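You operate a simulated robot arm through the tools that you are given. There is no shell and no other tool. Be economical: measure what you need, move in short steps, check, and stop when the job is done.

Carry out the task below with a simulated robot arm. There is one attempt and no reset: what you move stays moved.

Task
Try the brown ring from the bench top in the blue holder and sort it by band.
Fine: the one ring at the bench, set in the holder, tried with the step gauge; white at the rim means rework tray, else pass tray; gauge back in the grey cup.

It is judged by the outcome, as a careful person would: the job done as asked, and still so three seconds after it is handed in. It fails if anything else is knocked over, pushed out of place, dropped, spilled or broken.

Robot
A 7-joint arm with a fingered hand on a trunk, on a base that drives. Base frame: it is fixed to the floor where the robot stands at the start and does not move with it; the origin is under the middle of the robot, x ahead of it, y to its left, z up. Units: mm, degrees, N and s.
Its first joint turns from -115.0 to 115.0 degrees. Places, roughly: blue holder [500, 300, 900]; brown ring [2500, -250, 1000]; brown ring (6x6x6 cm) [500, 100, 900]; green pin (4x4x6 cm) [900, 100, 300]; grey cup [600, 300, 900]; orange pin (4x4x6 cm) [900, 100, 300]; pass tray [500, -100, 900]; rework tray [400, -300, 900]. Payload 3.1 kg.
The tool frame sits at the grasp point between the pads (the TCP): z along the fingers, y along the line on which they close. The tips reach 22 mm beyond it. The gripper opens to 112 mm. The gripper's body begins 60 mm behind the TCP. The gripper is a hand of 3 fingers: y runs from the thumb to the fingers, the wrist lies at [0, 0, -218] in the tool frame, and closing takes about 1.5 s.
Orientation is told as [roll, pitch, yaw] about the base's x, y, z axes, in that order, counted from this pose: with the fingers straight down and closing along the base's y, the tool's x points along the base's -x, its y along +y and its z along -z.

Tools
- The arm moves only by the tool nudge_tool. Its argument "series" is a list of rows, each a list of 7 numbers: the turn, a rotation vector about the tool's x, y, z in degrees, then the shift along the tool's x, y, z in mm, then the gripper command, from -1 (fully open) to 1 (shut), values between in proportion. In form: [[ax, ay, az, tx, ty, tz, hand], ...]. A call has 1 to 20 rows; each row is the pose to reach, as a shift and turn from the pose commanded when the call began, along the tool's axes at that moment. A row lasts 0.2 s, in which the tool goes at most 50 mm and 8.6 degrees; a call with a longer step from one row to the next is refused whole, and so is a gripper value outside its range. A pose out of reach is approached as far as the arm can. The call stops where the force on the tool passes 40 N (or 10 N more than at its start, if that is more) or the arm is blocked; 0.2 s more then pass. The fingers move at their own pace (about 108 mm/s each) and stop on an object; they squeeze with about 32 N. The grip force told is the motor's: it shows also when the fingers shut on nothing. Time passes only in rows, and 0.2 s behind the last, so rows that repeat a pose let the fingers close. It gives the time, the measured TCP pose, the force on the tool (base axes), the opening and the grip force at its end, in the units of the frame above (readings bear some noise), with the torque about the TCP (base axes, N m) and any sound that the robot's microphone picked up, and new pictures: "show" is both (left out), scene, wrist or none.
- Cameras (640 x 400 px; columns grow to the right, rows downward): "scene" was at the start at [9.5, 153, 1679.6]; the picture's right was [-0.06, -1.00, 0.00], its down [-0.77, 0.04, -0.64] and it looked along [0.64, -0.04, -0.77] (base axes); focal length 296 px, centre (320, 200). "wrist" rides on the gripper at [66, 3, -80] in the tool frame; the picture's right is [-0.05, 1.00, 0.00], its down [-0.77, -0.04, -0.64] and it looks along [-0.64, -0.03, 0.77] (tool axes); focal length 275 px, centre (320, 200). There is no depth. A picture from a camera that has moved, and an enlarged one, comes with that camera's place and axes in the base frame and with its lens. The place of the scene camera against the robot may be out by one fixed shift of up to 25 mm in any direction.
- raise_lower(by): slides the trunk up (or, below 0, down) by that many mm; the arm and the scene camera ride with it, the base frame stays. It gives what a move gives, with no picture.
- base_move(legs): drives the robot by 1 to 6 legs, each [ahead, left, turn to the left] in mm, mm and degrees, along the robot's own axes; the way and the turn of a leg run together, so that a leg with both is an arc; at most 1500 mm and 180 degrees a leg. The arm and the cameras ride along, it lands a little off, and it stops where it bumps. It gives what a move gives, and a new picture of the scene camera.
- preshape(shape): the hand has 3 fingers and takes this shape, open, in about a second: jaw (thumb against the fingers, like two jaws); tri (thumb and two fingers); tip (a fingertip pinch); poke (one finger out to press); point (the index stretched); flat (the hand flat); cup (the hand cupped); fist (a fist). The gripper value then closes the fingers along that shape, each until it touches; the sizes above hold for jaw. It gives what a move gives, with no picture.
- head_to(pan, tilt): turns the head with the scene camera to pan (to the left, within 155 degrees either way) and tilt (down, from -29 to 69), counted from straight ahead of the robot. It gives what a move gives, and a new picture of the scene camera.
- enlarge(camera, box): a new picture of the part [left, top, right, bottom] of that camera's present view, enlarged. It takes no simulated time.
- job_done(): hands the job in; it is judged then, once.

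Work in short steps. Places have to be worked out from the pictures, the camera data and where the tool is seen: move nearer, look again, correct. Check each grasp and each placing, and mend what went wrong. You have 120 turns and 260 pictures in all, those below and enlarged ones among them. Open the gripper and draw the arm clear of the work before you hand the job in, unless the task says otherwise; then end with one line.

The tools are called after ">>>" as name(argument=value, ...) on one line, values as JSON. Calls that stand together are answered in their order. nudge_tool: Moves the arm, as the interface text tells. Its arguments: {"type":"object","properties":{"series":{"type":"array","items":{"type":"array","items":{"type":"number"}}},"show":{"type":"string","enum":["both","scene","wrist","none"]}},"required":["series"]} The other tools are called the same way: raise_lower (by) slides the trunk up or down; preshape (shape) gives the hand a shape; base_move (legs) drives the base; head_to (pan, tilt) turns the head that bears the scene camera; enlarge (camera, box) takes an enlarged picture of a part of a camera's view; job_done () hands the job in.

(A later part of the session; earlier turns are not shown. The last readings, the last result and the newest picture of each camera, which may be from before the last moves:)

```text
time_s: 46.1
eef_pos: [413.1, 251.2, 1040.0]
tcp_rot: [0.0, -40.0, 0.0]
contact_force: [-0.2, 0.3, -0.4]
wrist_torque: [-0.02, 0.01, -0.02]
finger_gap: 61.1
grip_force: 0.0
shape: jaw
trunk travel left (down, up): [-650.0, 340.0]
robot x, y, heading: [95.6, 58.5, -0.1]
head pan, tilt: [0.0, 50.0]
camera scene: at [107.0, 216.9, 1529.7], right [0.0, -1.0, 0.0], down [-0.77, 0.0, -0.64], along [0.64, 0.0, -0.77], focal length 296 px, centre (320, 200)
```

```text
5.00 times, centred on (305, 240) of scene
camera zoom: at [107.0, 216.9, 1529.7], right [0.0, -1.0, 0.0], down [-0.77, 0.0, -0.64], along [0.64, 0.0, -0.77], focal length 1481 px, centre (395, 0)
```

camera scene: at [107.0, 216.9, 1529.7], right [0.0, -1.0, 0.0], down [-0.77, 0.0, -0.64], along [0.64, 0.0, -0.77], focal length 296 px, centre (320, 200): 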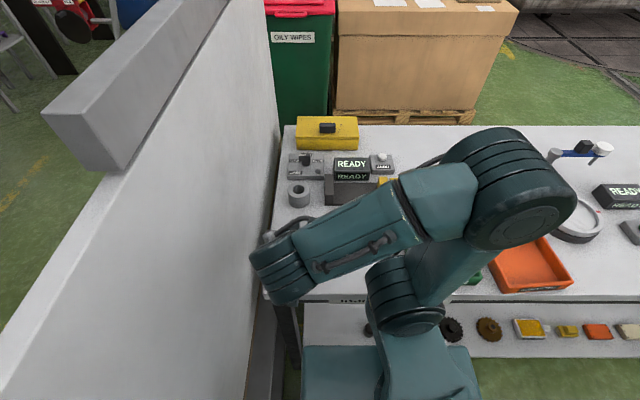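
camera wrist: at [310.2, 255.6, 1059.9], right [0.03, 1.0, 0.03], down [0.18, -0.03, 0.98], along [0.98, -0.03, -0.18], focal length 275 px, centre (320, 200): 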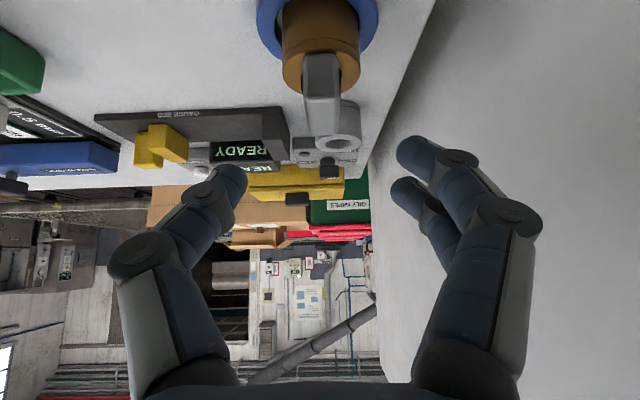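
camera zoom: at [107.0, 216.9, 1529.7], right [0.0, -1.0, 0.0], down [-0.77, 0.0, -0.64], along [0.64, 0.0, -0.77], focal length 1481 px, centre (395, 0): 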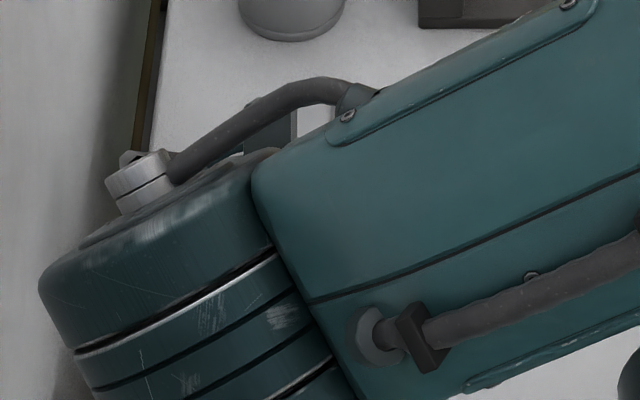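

From here the handle hides the rim. I swing the wrist camera to the ring's right-front side, lower, to read the band beneath the handle.

>>> nudge_tool(series=[[-4.8, 0, -5.7, 0, -25, 0, -0.1], [-9.6, 0, -11.5, 0, -50, 0, -0.1], [-14.4, 0, -17.2, 5, -69, 10, -0.1], [-19.2, 0, -23, 10, -69, 22, -0.1], [-24, 0, -28.7, 16, -69, 35, -0.1], [-28.9, 0, -34.5, 22, -69, 46.7, -0.1], [-28.9, 0, -34.5, 22, -69, 46.7, -0.1]])

>>> enlarge(camera="wrist", box=[240, 0, 400, 160])

```text
time_s: 47.7
eef_pos: [423.0, 184.9, 994.7]
tcp_rot: [0.0, -39.9, 45.2]
contact_force: [0.1, 0.1, -0.4]
wrist_torque: [0.01, 0.01, 0.01]
finger_gap: 61.3
grip_force: 0.0
shape: jaw
trunk travel left (down, up): [-650.0, 340.0]
robot x, y, heading: [98.3, 61.3, -0.1]
head pan, tilt: [0.0, 50.0]
camera scene: at [106.9, 216.6, 1529.7], right [0.0, -1.0, 0.0], down [-0.77, 0.0, -0.64], along [0.64, 0.0, -0.77], focal length 296 px, centre (320, 200)
camera wrist: at [348.4, 115.4, 1013.4], right [-0.68, 0.73, 0.03], down [0.15, 0.1, 0.98], along [0.71, 0.68, -0.18], focal length 275 px, centre (320, 200)
```

scene: 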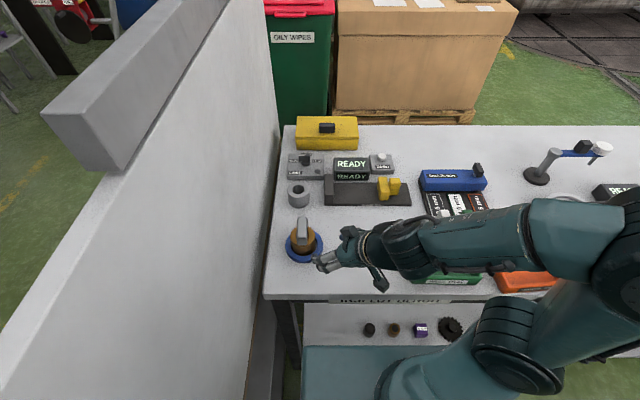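
wrist: 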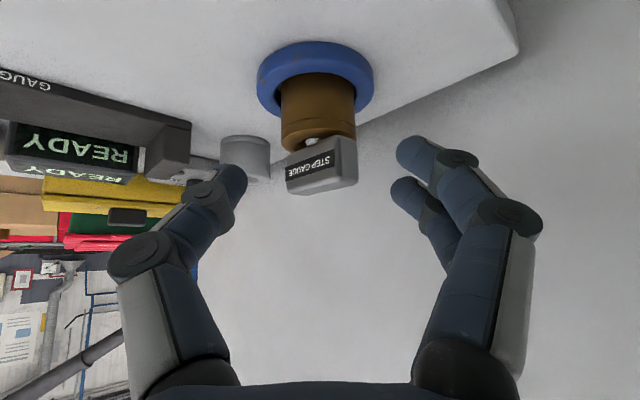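

```text
2.50 times, centred on (320, 80) of wrist
camera zoom: at [348.4, 115.4, 1013.4], right [-0.68, 0.73, 0.03], down [0.15, 0.1, 0.98], along [0.71, 0.68, -0.18], focal length 688 px, centre (320, 500)
```

zoom: 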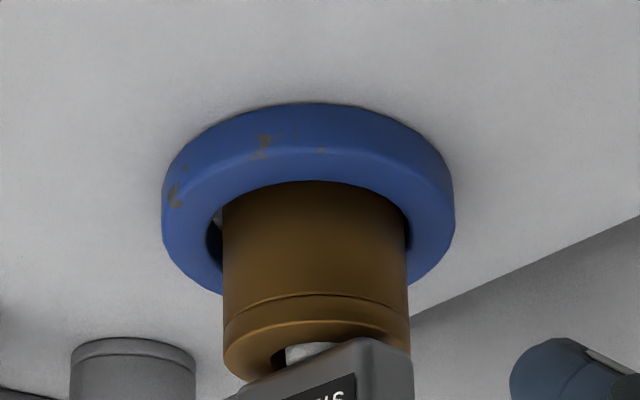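

>>> enlarge(camera="wrist", box=[275, 110, 365, 200])

>>> enlarge(camera="scene", box=[275, 205, 335, 265])

```text
4.44 times, centred on (320, 155) of wrist
camera zoom: at [348.4, 115.4, 1013.4], right [-0.68, 0.73, 0.03], down [0.15, 0.1, 0.98], along [0.71, 0.68, -0.18], focal length 1224 px, centre (320, 400)
```

zoom: 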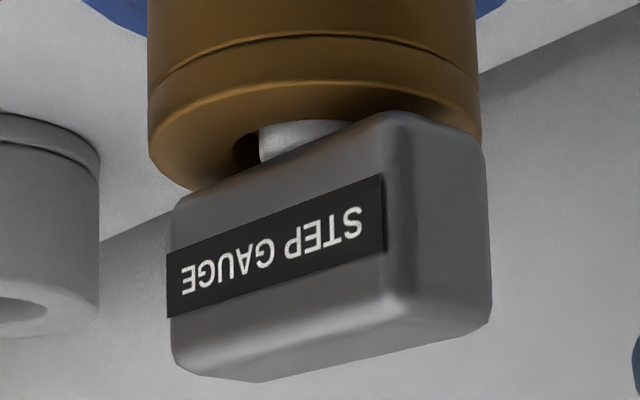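

```text
6.67 times, centred on (305, 235) of scene
camera zoom: at [106.9, 216.6, 1529.7], right [0.0, -1.0, 0.0], down [-0.77, 0.0, -0.64], along [0.64, 0.0, -0.77], focal length 1974 px, centre (420, -33)
```

zoom: 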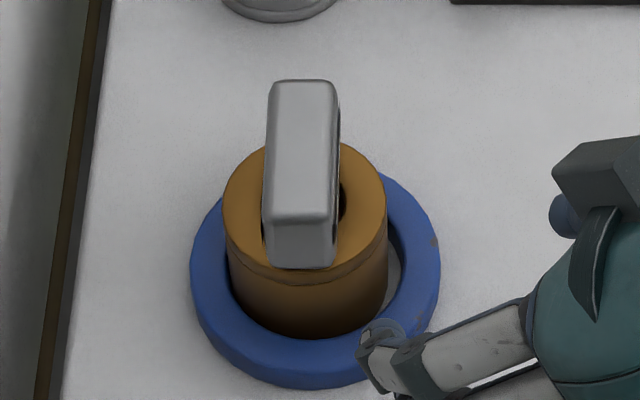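

A light white band lies at the ring's rim (orange and green are both inside), so this ring goes to rework. Now I swing back in front of the gauge to pick it up again.

>>> nudge_tool(series=[[4.8, 0, 5.7, -15, 5, -8.8, -0.1], [9.6, 0, 11.5, -25, 15, -8.8, -0.1], [14.4, 0, 17.2, -35, 25, -8.8, -0.1], [19.2, 0, 23, -45, 37, -8.8, -0.1], [24, 0, 28.7, -53, 47, -8.8, -0.1], [28.9, 0, 34.5, -60, 53.7, -8.8, -0.1], [28.9, 0, 34.5, -60, 53.7, -8.8, -0.1]], show="wrist")

>>> enlarge(camera="wrist", box=[220, 0, 420, 200])

```text
time_s: 49.3
eef_pos: [415.2, 252.1, 1038.3]
tcp_rot: [0.1, -40.0, -0.1]
contact_force: [0.2, -0.2, 0.4]
wrist_torque: [-0.03, -0.03, 0.0]
finger_gap: 61.0
grip_force: 0.1
shape: jaw
trunk travel left (down, up): [-650.0, 340.0]
robot x, y, heading: [98.3, 58.9, 0.2]
head pan, tilt: [0.0, 50.0]
camera wrist: at [311.6, 255.4, 1057.3], right [0.04, 1.0, 0.03], down [0.18, -0.04, 0.98], along [0.98, -0.03, -0.18], focal length 275 px, centre (320, 200)
```

wrist: 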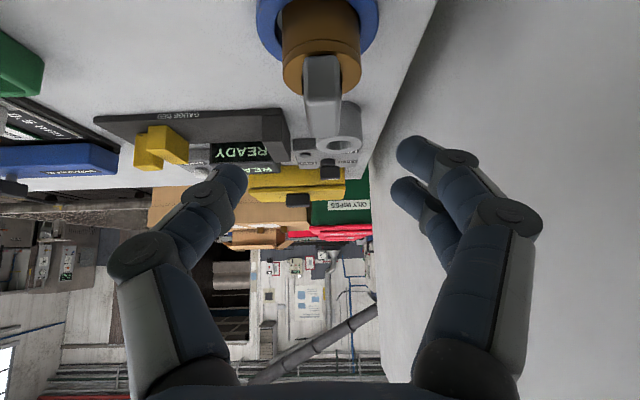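

```text
2.00 times, centred on (320, 100) of wrist
camera zoom: at [311.6, 255.4, 1057.3], right [0.04, 1.0, 0.03], down [0.18, -0.04, 0.98], along [0.98, -0.03, -0.18], focal length 551 px, centre (320, 400)
```

zoom: 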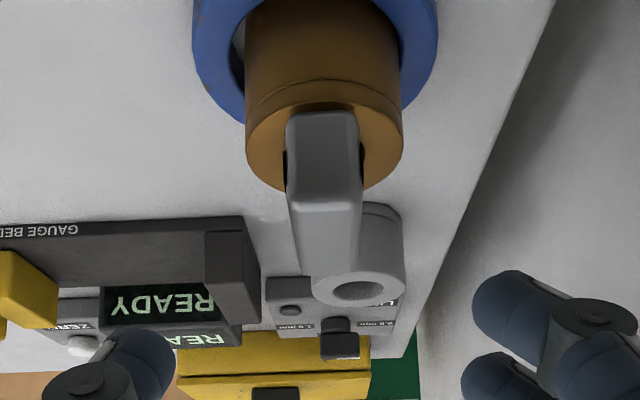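

I advance onto the handle again, stopping at TCP z≈961 (fingers just above the ring top).

>>> nudge_tool(series=[[0, 0, 0, -2.2, 1.9, 20, 0.05], [0, 0, 0, -2.2, 1.9, 45, 0.05], [0, 0, 0, -2.2, 1.9, 70, 0.05], [0, 0, 0, -2.2, 1.9, 90, 0.05], [0, 0, 0, -2.2, 1.9, 101, 0.05], [0, 0, 0, -2.2, 1.9, 101, 0.05]], show="wrist")

```text
time_s: 50.7
eef_pos: [482.6, 254.6, 962.7]
tcp_rot: [0.0, -40.0, 0.0]
contact_force: [0.8, -1.1, -0.1]
wrist_torque: [0.0, -0.01, -0.04]
finger_gap: 53.5
grip_force: 0.1
shape: jaw
trunk travel left (down, up): [-650.0, 340.0]
robot x, y, heading: [98.9, 60.8, 0.3]
head pan, tilt: [0.0, 50.0]
camera wrist: at [379.5, 257.4, 981.0], right [0.03, 1.0, 0.03], down [0.18, -0.04, 0.98], along [0.98, -0.03, -0.18], focal length 275 px, centre (320, 200)
```

wrist: 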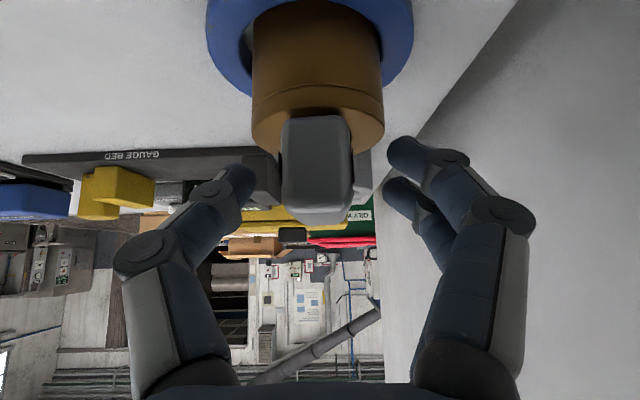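

Handle centred between the fingers; I close.

>>> nudge_tool(series=[[0, 0, 0, 0.6, -0.5, 0.8, 0.3], [0, 0, 0, 0.6, -0.5, 0.8, 0.55], [0, 0, 0, 0.6, -0.5, 0.8, 0.8], [0, 0, 0, 0.6, -0.5, 0.8, 1], [0, 0, 0, 0.6, -0.5, 0.8, 1], [0, 0, 0, 0.6, -0.5, 0.8, 1]], show="wrist")

```text
time_s: 52.1
eef_pos: [481.8, 254.3, 960.5]
tcp_rot: [0.0, -39.9, 0.1]
contact_force: [0.8, -0.9, 1.1]
wrist_torque: [-0.01, -0.02, 0.01]
finger_gap: 17.4
grip_force: 32.3
shape: jaw
trunk travel left (down, up): [-650.0, 340.0]
robot x, y, heading: [99.1, 57.8, 0.1]
head pan, tilt: [0.0, 50.0]
camera wrist: at [379.5, 256.9, 980.3], right [0.03, 1.0, 0.03], down [0.18, -0.04, 0.98], along [0.98, -0.03, -0.18], focal length 275 px, centre (320, 200)
```

wrist: 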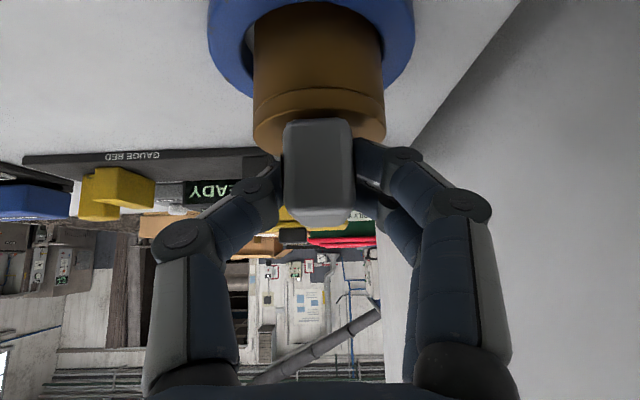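

Gripped (17.4 mm). I lift straight up 80 mm out of the bore.

>>> nudge_tool(series=[[0, 0, 0, -5, 0, -6, 1], [0, 0, 0, -12, 0, -14.3, 1], [0, 0, 0, -20, 0, -23.8, 1], [0, 0, 0, -30, 0, -35.8, 1], [0, 0, 0, -41, 0, -48.9, 1], [0, 0, 0, -51.4, 0, -61.3, 1], [0, 0, 0, -51.4, 0, -61.3, 1]], show="wrist")

>>> enlarge(camera="wrist", box=[220, 0, 420, 160])

```text
time_s: 53.7
eef_pos: [480.3, 253.7, 1041.1]
tcp_rot: [0.0, -40.0, 0.2]
contact_force: [0.3, -0.7, -1.2]
wrist_torque: [-0.04, 0.02, -0.01]
finger_gap: 17.5
grip_force: 31.4
shape: jaw
trunk travel left (down, up): [-650.0, 340.0]
robot x, y, heading: [102.7, 62.6, 0.1]
head pan, tilt: [0.0, 50.0]
camera wrist: at [378.3, 257.2, 1060.8], right [0.03, 1.0, 0.03], down [0.18, -0.04, 0.98], along [0.98, -0.03, -0.18], focal length 275 px, centre (320, 200)
```

wrist: 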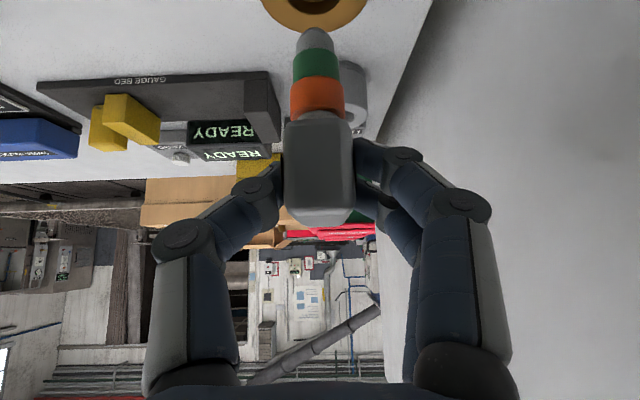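

```text
2.50 times, centred on (320, 80) of wrist
camera zoom: at [378.3, 257.2, 1060.8], right [0.03, 1.0, 0.03], down [0.18, -0.04, 0.98], along [0.98, -0.03, -0.18], focal length 688 px, centre (320, 500)
```

zoom: 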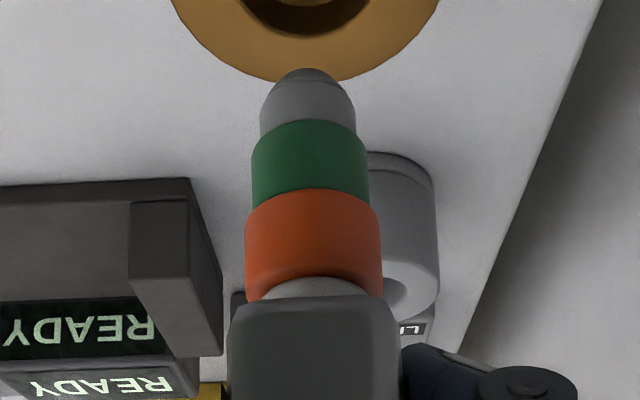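

The gauge is out, hanging about 6 mm lower in the grip than before. I carry it back above the cup.

>>> nudge_tool(series=[[0, 0, 0, -22, 2, 8, 1], [0, 0, 0, -48, 6, 24, 1], [0, 0, 0, -75, 10, 42, 1], [0, 0, 0, -100, 14, 62, 1], [0, 0, 0, -120, 17, 76, 1], [0, 0, 0, -129.8, 18.1, 82.9, 1], [0, 0, 0, -129.8, 18.1, 82.9, 1]])

>>> enlarge(camera="wrist", box=[220, 0, 420, 160])

>>> enlarge(camera="scene", box=[260, 140, 350, 220])

```text
time_s: 55.3
eef_pos: [635.7, 271.7, 1059.9]
tcp_rot: [0.0, -40.0, 0.1]
contact_force: [-0.4, -0.6, -2.0]
wrist_torque: [0.0, 0.02, -0.03]
finger_gap: 17.6
grip_force: 32.1
shape: jaw
trunk travel left (down, up): [-650.0, 340.0]
robot x, y, heading: [101.0, 59.3, -0.0]
head pan, tilt: [0.0, 50.0]
camera scene: at [107.2, 217.0, 1529.7], right [0.0, -1.0, 0.0], down [-0.77, 0.0, -0.64], along [0.64, 0.0, -0.77], focal length 296 px, centre (320, 200)
camera wrist: at [532.9, 275.1, 1080.2], right [0.03, 1.0, 0.03], down [0.18, -0.04, 0.98], along [0.98, -0.03, -0.18], focal length 275 px, centre (320, 200)
```

scene: 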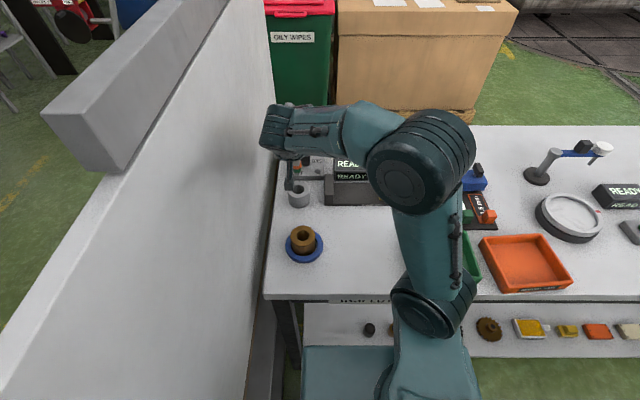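
wrist: 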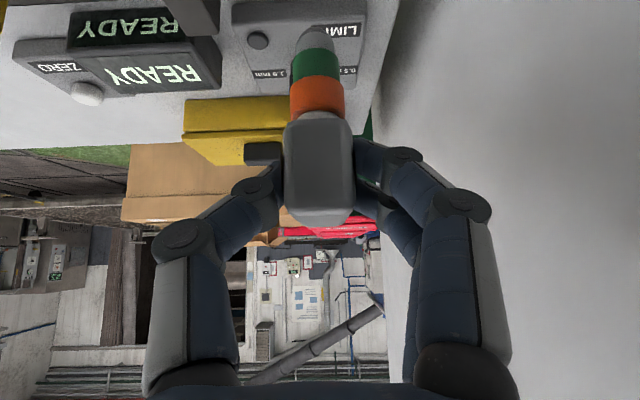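

```text
2.50 times, centred on (320, 80) of wrist
camera zoom: at [532.9, 275.1, 1080.2], right [0.03, 1.0, 0.03], down [0.18, -0.04, 0.98], along [0.98, -0.03, -0.18], focal length 688 px, centre (320, 500)
```

zoom: 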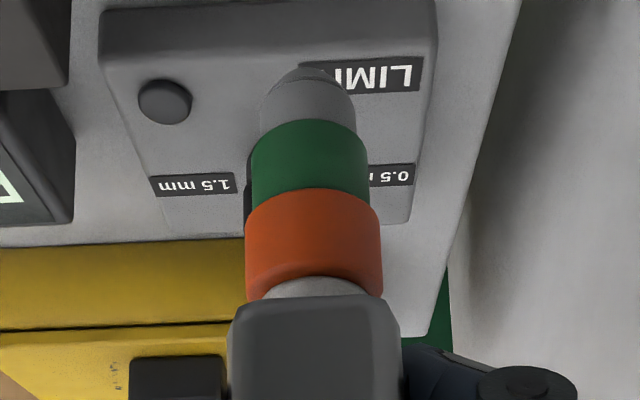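

```text
5.00 times, centred on (305, 180) of scene
camera zoom: at [107.2, 217.0, 1529.7], right [0.0, -1.0, 0.0], down [-0.77, 0.0, -0.64], along [0.64, 0.0, -0.77], focal length 1481 px, centre (395, 300)
```

zoom: 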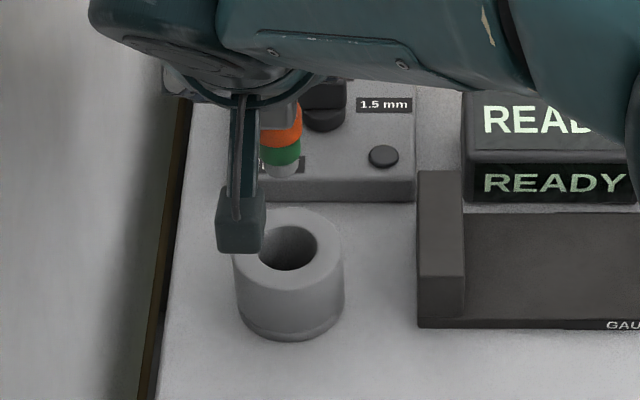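

In the scene view the tip (x≈649, y≈275) lines up with the cup hole (x≈650, y≈275). I lower straight down 70 mm, watching forces.

>>> nudge_tool(series=[[0, 0, 0, 9.6, 0, 11.5, 1], [0, 0, 0, 19.3, 0, 23, 1], [0, 0, 0, 27, 0, 32.2, 1], [0, 0, 0, 33.4, 0, 39.8, 1], [0, 0, 0, 39.2, 0, 46.7, 1], [0, 0, 0, 45, 0, 53.6, 1], [0, 0, 0, 45, 0, 53.6, 1]])

>>> enlarge(camera="wrist", box=[220, 0, 420, 160])

```text
time_s: 56.9
eef_pos: [634.5, 273.8, 991.0]
tcp_rot: [0.1, -40.1, 0.1]
contact_force: [0.3, -0.2, -0.9]
wrist_torque: [-0.01, 0.04, 0.01]
finger_gap: 17.2
grip_force: 32.2
shape: jaw
trunk travel left (down, up): [-650.0, 340.0]
robot x, y, heading: [94.2, 53.6, 0.3]
head pan, tilt: [0.0, 50.0]
camera scene: at [107.2, 216.9, 1529.7], right [0.0, -1.0, 0.0], down [-0.77, 0.0, -0.64], along [0.64, 0.0, -0.77], focal length 296 px, centre (320, 200)
camera wrist: at [531.5, 276.4, 1010.5], right [0.03, 1.0, 0.03], down [0.18, -0.04, 0.98], along [0.98, -0.03, -0.18], focal length 275 px, centre (320, 200)
```

scene: 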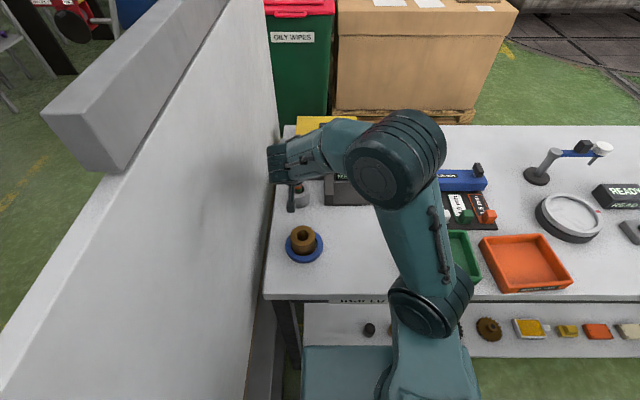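
wrist: 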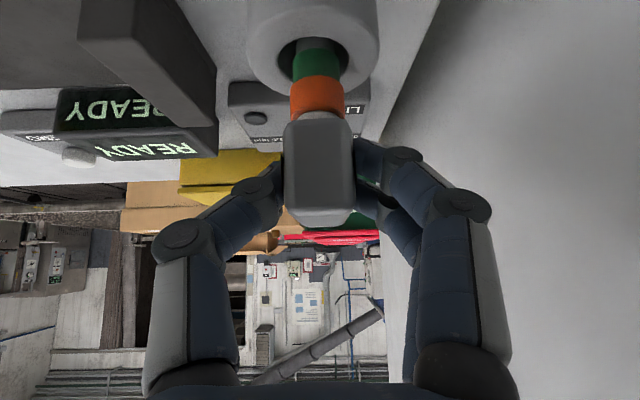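

```text
2.50 times, centred on (320, 80) of wrist
camera zoom: at [531.5, 276.4, 1010.5], right [0.03, 1.0, 0.03], down [0.18, -0.04, 0.98], along [0.98, -0.03, -0.18], focal length 688 px, centre (320, 500)
```

zoom: 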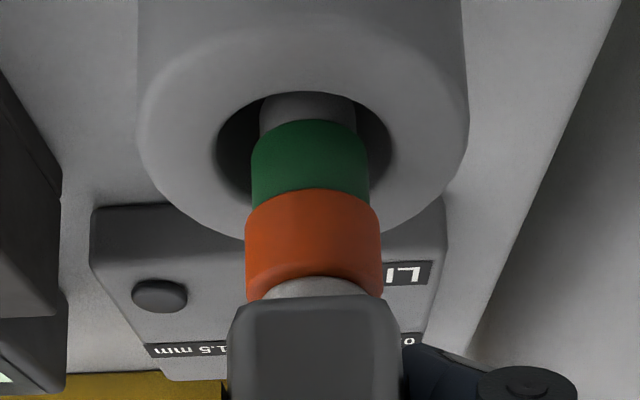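

The plug is inside the cup hole. I lower 16 mm further, then to contact.

>>> nudge_tool(series=[[0, 0, 0, 2.6, -0.7, 3.1, 1], [0, 0, 0, 5.1, -0.7, 6.1, 1], [0, 0, 0, 7.7, -0.7, 9.2, 1], [0, 0, 0, 10.3, -0.7, 12.3, 1], [0, 0, 0, 10.3, -0.7, 12.3, 1]], show="wrist")

```text
time_s: 58.1
eef_pos: [633.7, 271.6, 974.4]
tcp_rot: [0.0, -39.9, 0.1]
contact_force: [-0.4, 0.3, -1.0]
wrist_torque: [0.01, 0.02, 0.01]
finger_gap: 17.1
grip_force: 32.2
shape: jaw
trunk travel left (down, up): [-650.0, 340.0]
robot x, y, heading: [99.0, 58.9, 0.0]
head pan, tilt: [0.0, 50.0]
camera wrist: at [531.3, 275.0, 994.6], right [0.03, 1.0, 0.03], down [0.18, -0.04, 0.98], along [0.98, -0.03, -0.18], focal length 275 px, centre (320, 200)
```

wrist: 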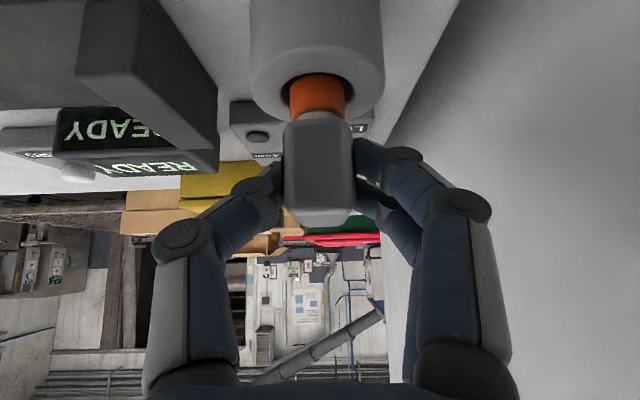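

I continue down in 1 mm steps to feel the cup floor.

>>> nudge_tool(series=[[0, 0, 0, 0.64, 0, 0.77, 1], [0, 0, 0, 1.3, 0, 1.5, 1], [0, 0, 0, 1.9, 0, 2.3, 1], [0, 0, 0, 2.6, 0, 3.1, 1], [0, 0, 0, 2.6, 0, 3.1, 1]], show="none")

```text
time_s: 59.3
eef_pos: [635.3, 269.7, 971.9]
tcp_rot: [0.0, -40.0, 0.0]
contact_force: [-0.4, -0.1, -1.2]
wrist_torque: [0.01, 0.02, 0.03]
finger_gap: 17.3
grip_force: 32.0
shape: jaw
trunk travel left (down, up): [-650.0, 340.0]
robot x, y, heading: [98.3, 57.8, 0.1]
head pan, tilt: [0.0, 50.0]
```

>>> nudge_tool(series=[[0, 0, 0, 0.64, 0, 0.77, 1], [0, 0, 0, 1.3, 0, 1.5, 1], [0, 0, 0, 1.9, 0, 2.3, 1], [0, 0, 0, 1.9, 0, 2.3, 1]], show="wrist")

```text
time_s: 60.3
eef_pos: [633.4, 269.3, 968.0]
tcp_rot: [-0.1, -40.1, 0.1]
contact_force: [-0.6, -0.9, 5.5]
wrist_torque: [-0.04, -0.06, 0.0]
finger_gap: 17.6
grip_force: 31.8
shape: jaw
trunk travel left (down, up): [-650.0, 340.0]
robot x, y, heading: [100.9, 57.1, -0.0]
head pan, tilt: [0.0, 50.0]
camera wrist: at [530.3, 274.3, 987.4], right [0.03, 1.0, 0.03], down [0.18, -0.04, 0.98], along [0.98, -0.03, -0.18], focal length 275 px, centre (320, 200)
```

wrist: 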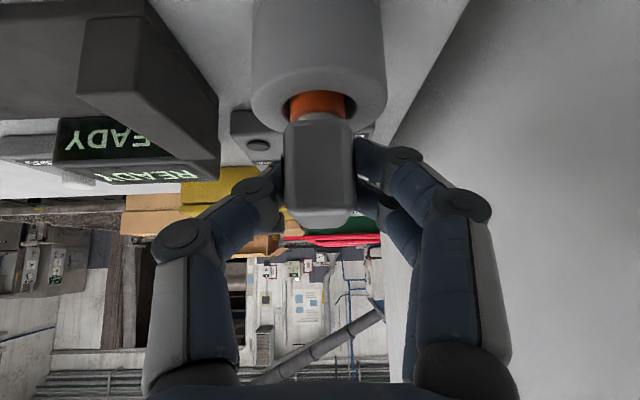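

The plug rests on the cup floor (5.5 N up). I release and draw back along the tool axis.

>>> nudge_tool(series=[[0, 0, 0, 0, 0, 0, 0.5], [0, 0, 0, 0, 0, 0, 0.2], [0, 0, 0, 0, 0, 0, 0.05], [0, 0, 0, 0, 0, 0, 0.05], [0, 0, 0, 0, 0, -20, 0.05], [0, 0, 0, 0, 0, -60, 0.0], [0, 0, 0, 0, 0, -100, 0], [0, 0, 0, -20, 0, -130, 0], [0, 0, 0, -20, 0, -130, 0]])

>>> enlarge(camera="wrist", box=[220, 0, 420, 200])

```text
time_s: 62.3
eef_pos: [566.1, 268.2, 1077.5]
tcp_rot: [0.0, -40.0, 0.2]
contact_force: [0.1, 0.1, 0.4]
wrist_torque: [-0.03, 0.01, -0.01]
finger_gap: 55.7
grip_force: 0.1
shape: jaw
trunk travel left (down, up): [-650.0, 340.0]
robot x, y, heading: [97.5, 57.0, -0.0]
head pan, tilt: [0.0, 50.0]
camera scene: at [107.1, 216.9, 1529.7], right [0.0, -1.0, 0.0], down [-0.77, 0.0, -0.64], along [0.64, 0.0, -0.77], focal length 296 px, centre (320, 200)
camera wrist: at [461.8, 273.0, 1098.3], right [0.03, 1.0, 0.03], down [0.18, -0.03, 0.98], along [0.98, -0.03, -0.18], focal length 275 px, centre (320, 200)
```

scene: 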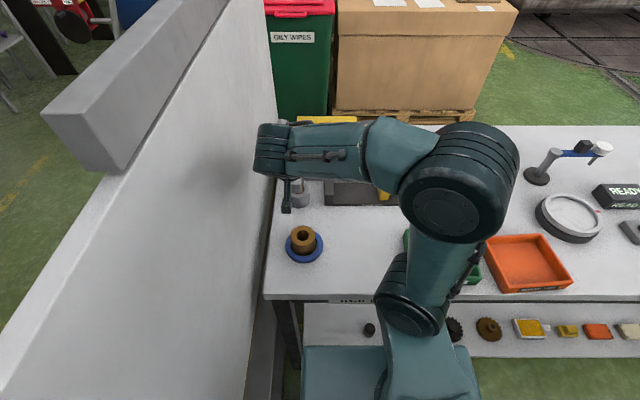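
wrist: 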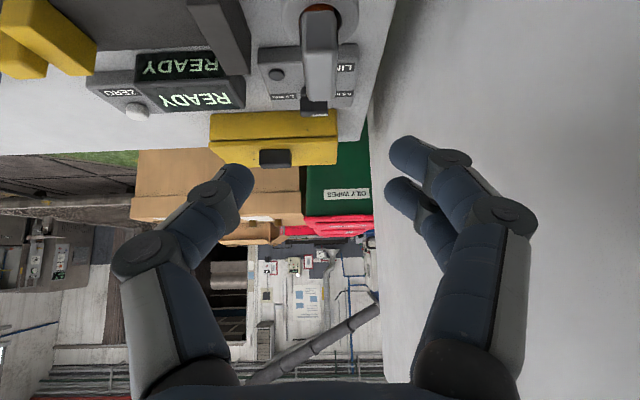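

```text
2.00 times, centred on (320, 100) of wrist
camera zoom: at [461.8, 273.0, 1098.3], right [0.03, 1.0, 0.03], down [0.18, -0.03, 0.98], along [0.98, -0.03, -0.18], focal length 551 px, centre (320, 400)
```

zoom: 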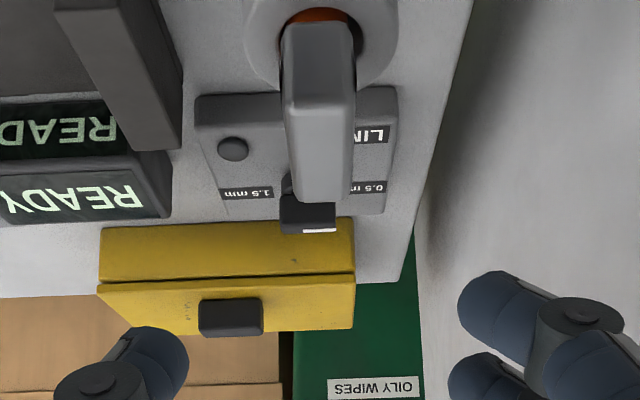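

The gauge stands in the cup again. I straighten the hand to vertical while moving above the ring.

>>> nudge_tool(series=[[0, 8, 0, 12, -3, -10, 0], [0, 16, 0, 25, -6, -21, 0], [0, 24, 0, 38, -9, -32, 0], [0, 32, 0, 50, -12, -42, -0.3], [0, 40, 0, 62, -14, -52, -0.55], [0, 40, 0, 62, -14, -52, -0.55]])

```text
time_s: 63.7
eef_pos: [483.9, 255.1, 1079.8]
tcp_rot: [0.0, 0.1, 0.1]
contact_force: [0.0, -0.1, -0.2]
wrist_torque: [-0.02, 0.0, -0.01]
finger_gap: 86.4
grip_force: 0.0
shape: jaw
trunk travel left (down, up): [-650.0, 340.0]
robot x, y, heading: [96.7, 60.4, 0.2]
head pan, tilt: [0.0, 50.0]
camera scene: at [106.8, 216.7, 1529.7], right [0.0, -1.0, 0.0], down [-0.77, 0.0, -0.64], along [0.64, 0.0, -0.77], focal length 296 px, centre (320, 200)
camera wrist: at [416.6, 259.4, 1160.9], right [0.04, 1.0, 0.0], down [0.77, -0.03, 0.63], along [0.63, -0.03, -0.77], focal length 275 px, centre (320, 200)
```

scene: 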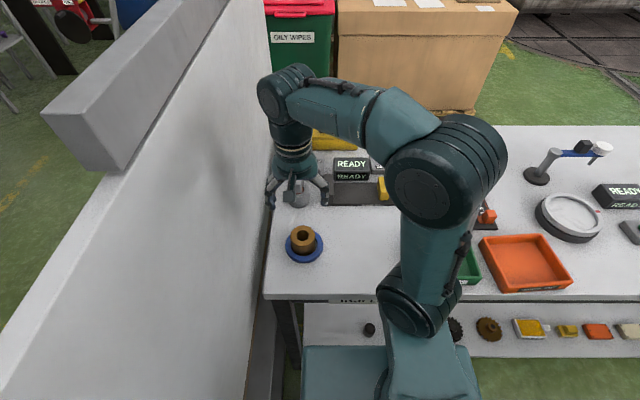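
wrist: 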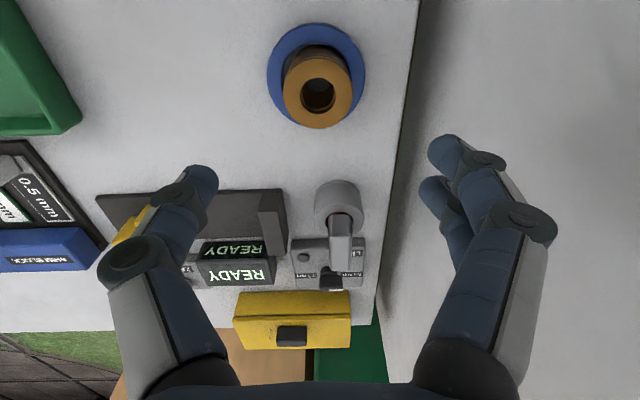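

I descend over the ring to TCP ≈(490, 253.5, 923).

>>> nudge_tool(series=[[0, 0, 0, -6.5, -1.5, 40, -0.55], [0, 0, 0, -6.5, -1.5, 80, -0.55], [0, 0, 0, -6.5, -1.5, 110, -0.55], [0, 0, 0, -6.5, -1.5, 135, -0.55], [0, 0, 0, -6.5, -1.5, 150, -0.55], [0, 0, 0, -6.5, -1.5, 157, -0.55], [0, 0, 0, -6.5, -1.5, 157, -0.55]], show="wrist")

```text
time_s: 65.3
eef_pos: [492.5, 254.3, 925.2]
tcp_rot: [-0.1, -0.1, 0.1]
contact_force: [-0.1, -0.3, 0.0]
wrist_torque: [0.0, -0.02, -0.01]
finger_gap: 87.0
grip_force: 0.1
shape: jaw
trunk travel left (down, up): [-650.0, 340.0]
robot x, y, heading: [95.5, 57.4, 0.2]
head pan, tilt: [0.0, 50.0]
camera wrist: at [426.4, 258.6, 1005.8], right [0.04, 1.0, 0.0], down [0.77, -0.03, 0.64], along [0.64, -0.03, -0.77], focal length 275 px, centre (320, 200)
```

wrist: 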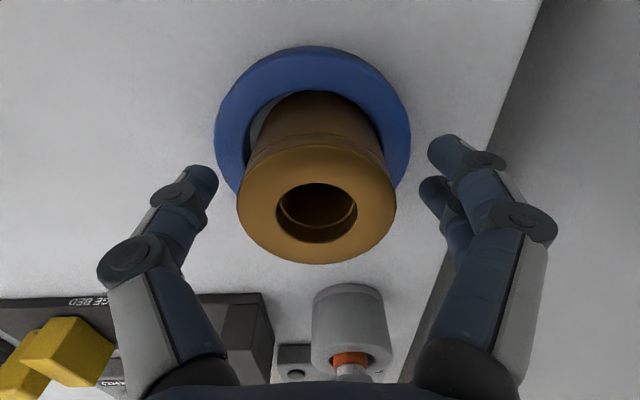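

Ring is centred between the fingers. I lower 2 mm and close.

>>> nudge_tool(series=[[0, 0, 0, 2, -1.2, 2, -0.4], [0, 0, 0, 2, -1.2, 2, 0.0], [0, 0, 0, 2, -1.2, 2, 0.5], [0, 0, 0, 2, -1.2, 2, 1], [0, 0, 0, 2, -1.2, 2, 1], [0, 0, 0, 2, -1.2, 2, 1]], show="wrist")

```text
time_s: 66.7
eef_pos: [491.3, 254.0, 922.2]
tcp_rot: [-0.1, 0.0, 0.1]
contact_force: [-0.7, 0.1, -0.7]
wrist_torque: [0.02, 0.03, 0.0]
finger_gap: 48.7
grip_force: 32.1
shape: jaw
trunk travel left (down, up): [-650.0, 340.0]
robot x, y, heading: [101.8, 62.1, -0.0]
head pan, tilt: [0.0, 50.0]
camera wrist: at [424.3, 257.5, 1003.0], right [0.04, 1.0, 0.0], down [0.77, -0.03, 0.64], along [0.64, -0.03, -0.77], focal length 275 px, centre (320, 200)
```

wrist: 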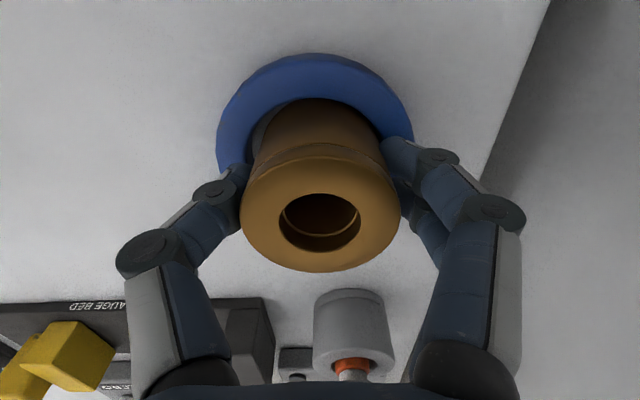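

Gripped. I lift the ring straight up out of the holder.

>>> nudge_tool(series=[[0, 0, 0, 0, 0, -8, 1], [0, 0, 0, 0, 0, -20, 1], [0, 0, 0, 0, 0, -45, 1], [0, 0, 0, 0, 0, -80, 1], [0, 0, 0, 10, 0, -120, 1], [0, 0, 0, 20, 0, -140, 1], [0, 0, 0, 20, 0, -140, 1]])

```text
time_s: 68.3
eef_pos: [469.5, 253.7, 1060.8]
tcp_rot: [0.0, 0.0, 0.1]
contact_force: [-0.2, -0.4, -4.7]
wrist_torque: [0.01, 0.01, -0.02]
finger_gap: 48.9
grip_force: 32.3
shape: jaw
trunk travel left (down, up): [-650.0, 340.0]
robot x, y, heading: [98.9, 60.3, -0.0]
head pan, tilt: [0.0, 50.0]
camera scene: at [107.7, 217.0, 1529.6], right [0.0, -1.0, 0.0], down [-0.77, 0.0, -0.64], along [0.64, 0.0, -0.77], focal length 296 px, centre (320, 200)
camera wrist: at [402.8, 257.5, 1142.0], right [0.04, 1.0, 0.0], down [0.77, -0.03, 0.64], along [0.63, -0.03, -0.77], focal length 275 px, centre (320, 200)
```

scene: 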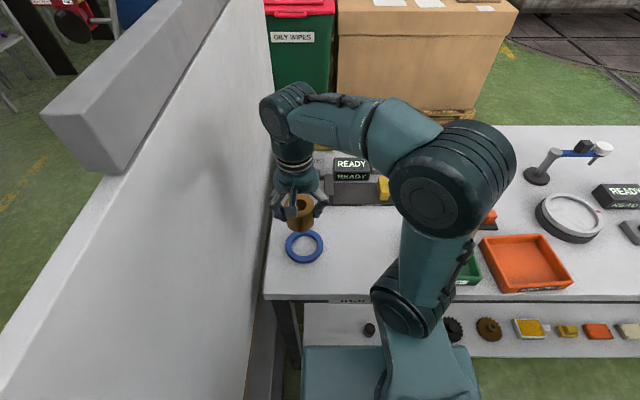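
wrist: 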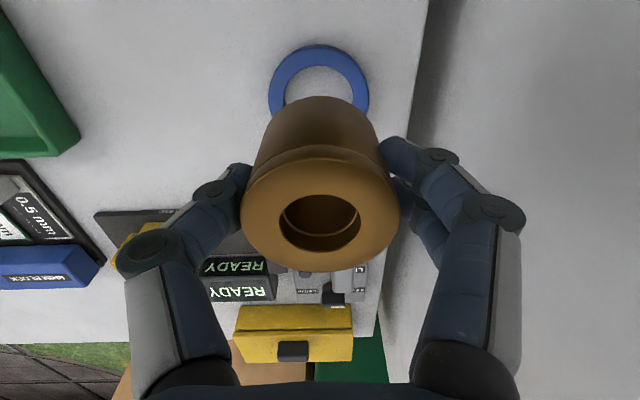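

Ring lifted, holder left in place. I drive the base 150 mm to the right toward the rework tray.

>>> base_move(legs=[[0, -150, 0]])

```text
time_s: 69.7
eef_pos: [470.3, 100.7, 1061.3]
tcp_rot: [0.0, 0.0, 0.0]
contact_force: [0.2, -0.6, -4.1]
wrist_torque: [0.04, 0.02, 0.02]
finger_gap: 48.8
grip_force: 32.4
shape: jaw
trunk travel left (down, up): [-650.0, 340.0]
robot x, y, heading: [95.1, -91.5, -0.1]
head pan, tilt: [0.0, 50.0]
camera scene: at [108.0, 62.8, 1529.8], right [0.0, -1.0, 0.0], down [-0.77, 0.0, -0.64], along [0.64, 0.0, -0.77], focal length 296 px, centre (320, 200)
```

scene: 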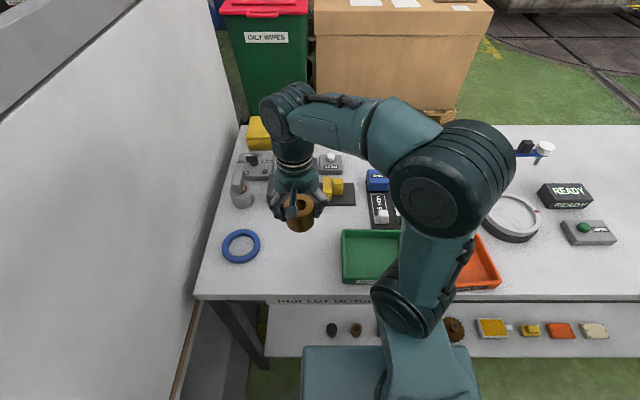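

Now I swing the arm at carry height to above the rework tray, about (443, −262).

>>> nudge_tool(series=[[0, 0, 0, 5, -40, 0, 1], [0, 0, 0, 8, -80, 0, 1], [0, 0, 0, 12, -120, 0, 1], [0, 0, 0, 15, -160, 0, 1], [0, 0, 0, 18, -200, 0, 1], [0, 0, 0, 21, -240, 0, 1], [0, 0, 0, 24, -280, 0, 1], [0, 0, 0, 26, -320, 0, 1], [0, 0, 0, 27, -350, 0, 1], [0, 0, 0, 27, -362, 0, 1], [0, 0, 0, 27, -362, 0, 1]])

```text
time_s: 72.1
eef_pos: [442.6, -261.0, 1062.4]
tcp_rot: [0.0, 0.0, 0.0]
contact_force: [0.7, -0.3, -5.0]
wrist_torque: [-0.01, 0.03, -0.03]
finger_gap: 48.8
grip_force: 32.1
shape: jaw
trunk travel left (down, up): [-650.0, 340.0]
robot x, y, heading: [96.2, -91.0, 0.0]
head pan, tilt: [0.0, 50.0]
camera scene: at [107.8, 63.7, 1529.7], right [0.0, -1.0, 0.0], down [-0.77, 0.0, -0.64], along [0.64, 0.0, -0.77], focal length 296 px, centre (320, 200)
camera wrist: at [375.2, -257.2, 1142.6], right [0.05, 1.0, 0.0], down [0.77, -0.04, 0.64], along [0.64, -0.03, -0.77], focal length 275 px, centre (320, 200)
```

scene: 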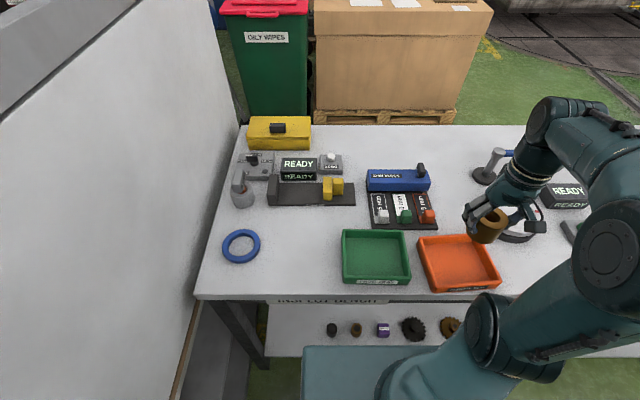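
wrist: 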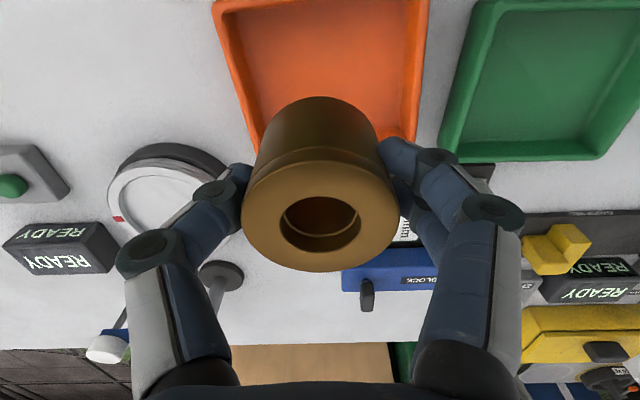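

The tray spans around (440, −262), under the hand. I lower toward the tray, stopping ~12 mm above expected contact.

>>> nudge_tool(series=[[0, 0, 0, 0, 0, 40, 1], [0, 0, 0, 0, 0, 75, 1], [0, 0, 0, 0, 0, 100, 1], [0, 0, 0, 0, 0, 118, 1], [0, 0, 0, 0, 0, 125, 1], [0, 0, 0, 0, 0, 125, 1]])

>>> enlarge(camera="scene", box=[400, 190, 530, 310])

```text
time_s: 73.5
eef_pos: [444.1, -262.5, 935.1]
tcp_rot: [0.1, -0.1, 0.2]
contact_force: [-1.3, 0.9, -5.0]
wrist_torque: [0.04, 0.01, 0.0]
finger_gap: 48.6
grip_force: 31.8
shape: jaw
trunk travel left (down, up): [-650.0, 340.0]
robot x, y, heading: [98.4, -90.3, -0.2]
head pan, tilt: [0.0, 50.0]
camera scene: at [107.9, 63.6, 1529.7], right [0.0, -1.0, 0.0], down [-0.77, 0.0, -0.64], along [0.64, 0.0, -0.77], focal length 296 px, centre (320, 200)
camera wrist: at [378.0, -258.1, 1016.1], right [0.05, 1.0, 0.0], down [0.77, -0.04, 0.64], along [0.64, -0.03, -0.77], focal length 275 px, centre (320, 200)
```

scene: 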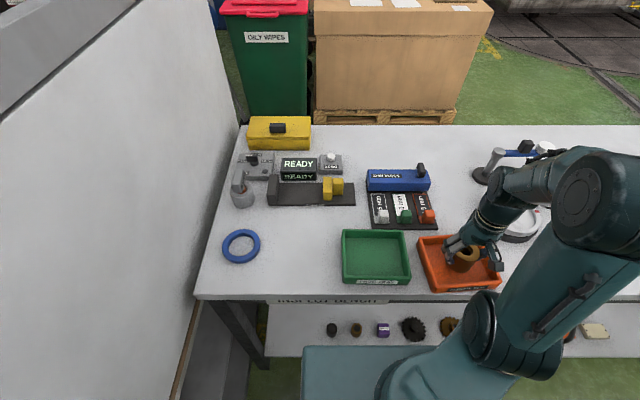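
wrist: 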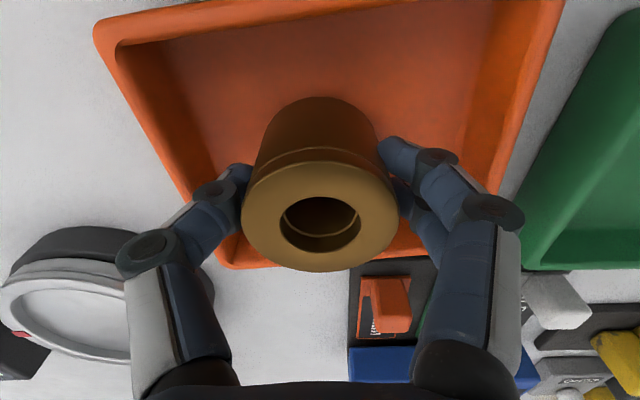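

```text
3.33 times, centred on (465, 250) of scene
camera zoom: at [107.9, 63.6, 1529.7], right [0.0, -1.0, 0.0], down [-0.77, 0.0, -0.64], along [0.64, 0.0, -0.77], focal length 987 px, centre (-163, 33)
```

zoom: 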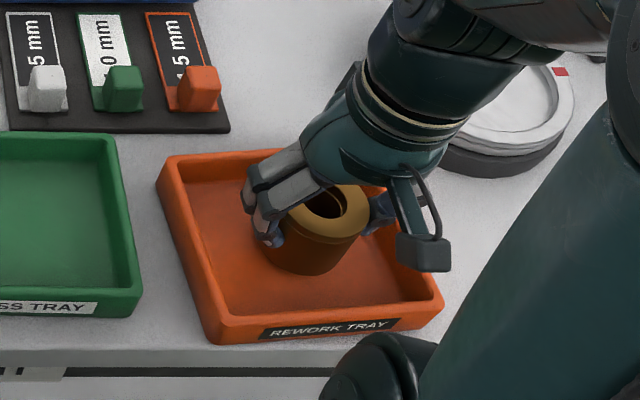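

The ring is within the tray; I move it 18 mm nearer and 4 mm left for finger room, then lower slowly to contact.

>>> nudge_tool(series=[[0, 0, 0, 9, 2, 0, 1], [0, 0, 0, 18, 4, 0, 1], [0, 0, 0, 18, 4, 3, 1], [0, 0, 0, 18, 4, 5, 1], [0, 0, 0, 18, 4, 7, 1], [0, 0, 0, 18, 4, 8, 1], [0, 0, 0, 18, 4, 8, 1]], show="wrist")

```text
time_s: 75.1
eef_pos: [426.1, -257.2, 928.9]
tcp_rot: [0.0, 0.0, 0.0]
contact_force: [-0.5, -0.4, -5.0]
wrist_torque: [-0.01, 0.01, -0.03]
finger_gap: 48.7
grip_force: 31.9
shape: jaw
trunk travel left (down, up): [-650.0, 340.0]
robot x, y, heading: [95.3, -93.2, 0.0]
head pan, tilt: [0.0, 50.0]
camera wrist: at [358.7, -254.2, 1009.1], right [0.05, 1.0, 0.0], down [0.77, -0.04, 0.64], along [0.63, -0.03, -0.77], focal length 275 px, centre (320, 200)
```

wrist: 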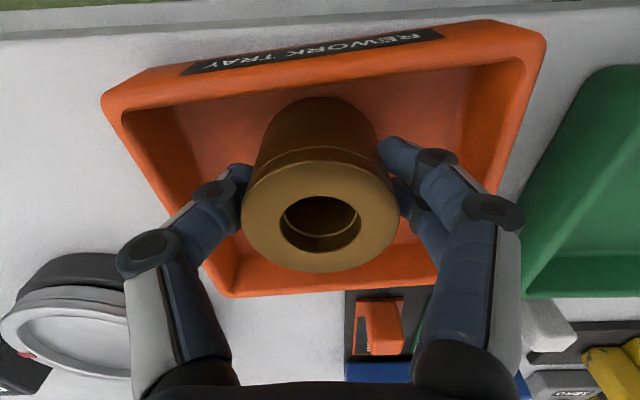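

Well centred in the tray. I lower in 1 mm steps to contact.

>>> nudge_tool(series=[[0, 0, 0, 0, 0, 1, 1], [0, 0, 0, 0, 0, 2, 1], [0, 0, 0, 0, 0, 3, 1], [0, 0, 0, 0, 0, 4, 1], [0, 0, 0, 0, 0, 4, 1]], show="none")

```text
time_s: 76.3
eef_pos: [425.4, -257.6, 922.9]
tcp_rot: [0.0, -0.2, 0.1]
contact_force: [3.2, -1.1, 30.8]
wrist_torque: [-0.04, -0.1, -0.02]
finger_gap: 49.1
grip_force: 32.1
shape: jaw
trunk travel left (down, up): [-650.0, 340.0]
robot x, y, heading: [96.2, -96.5, -0.3]
head pan, tilt: [0.0, 50.0]
```

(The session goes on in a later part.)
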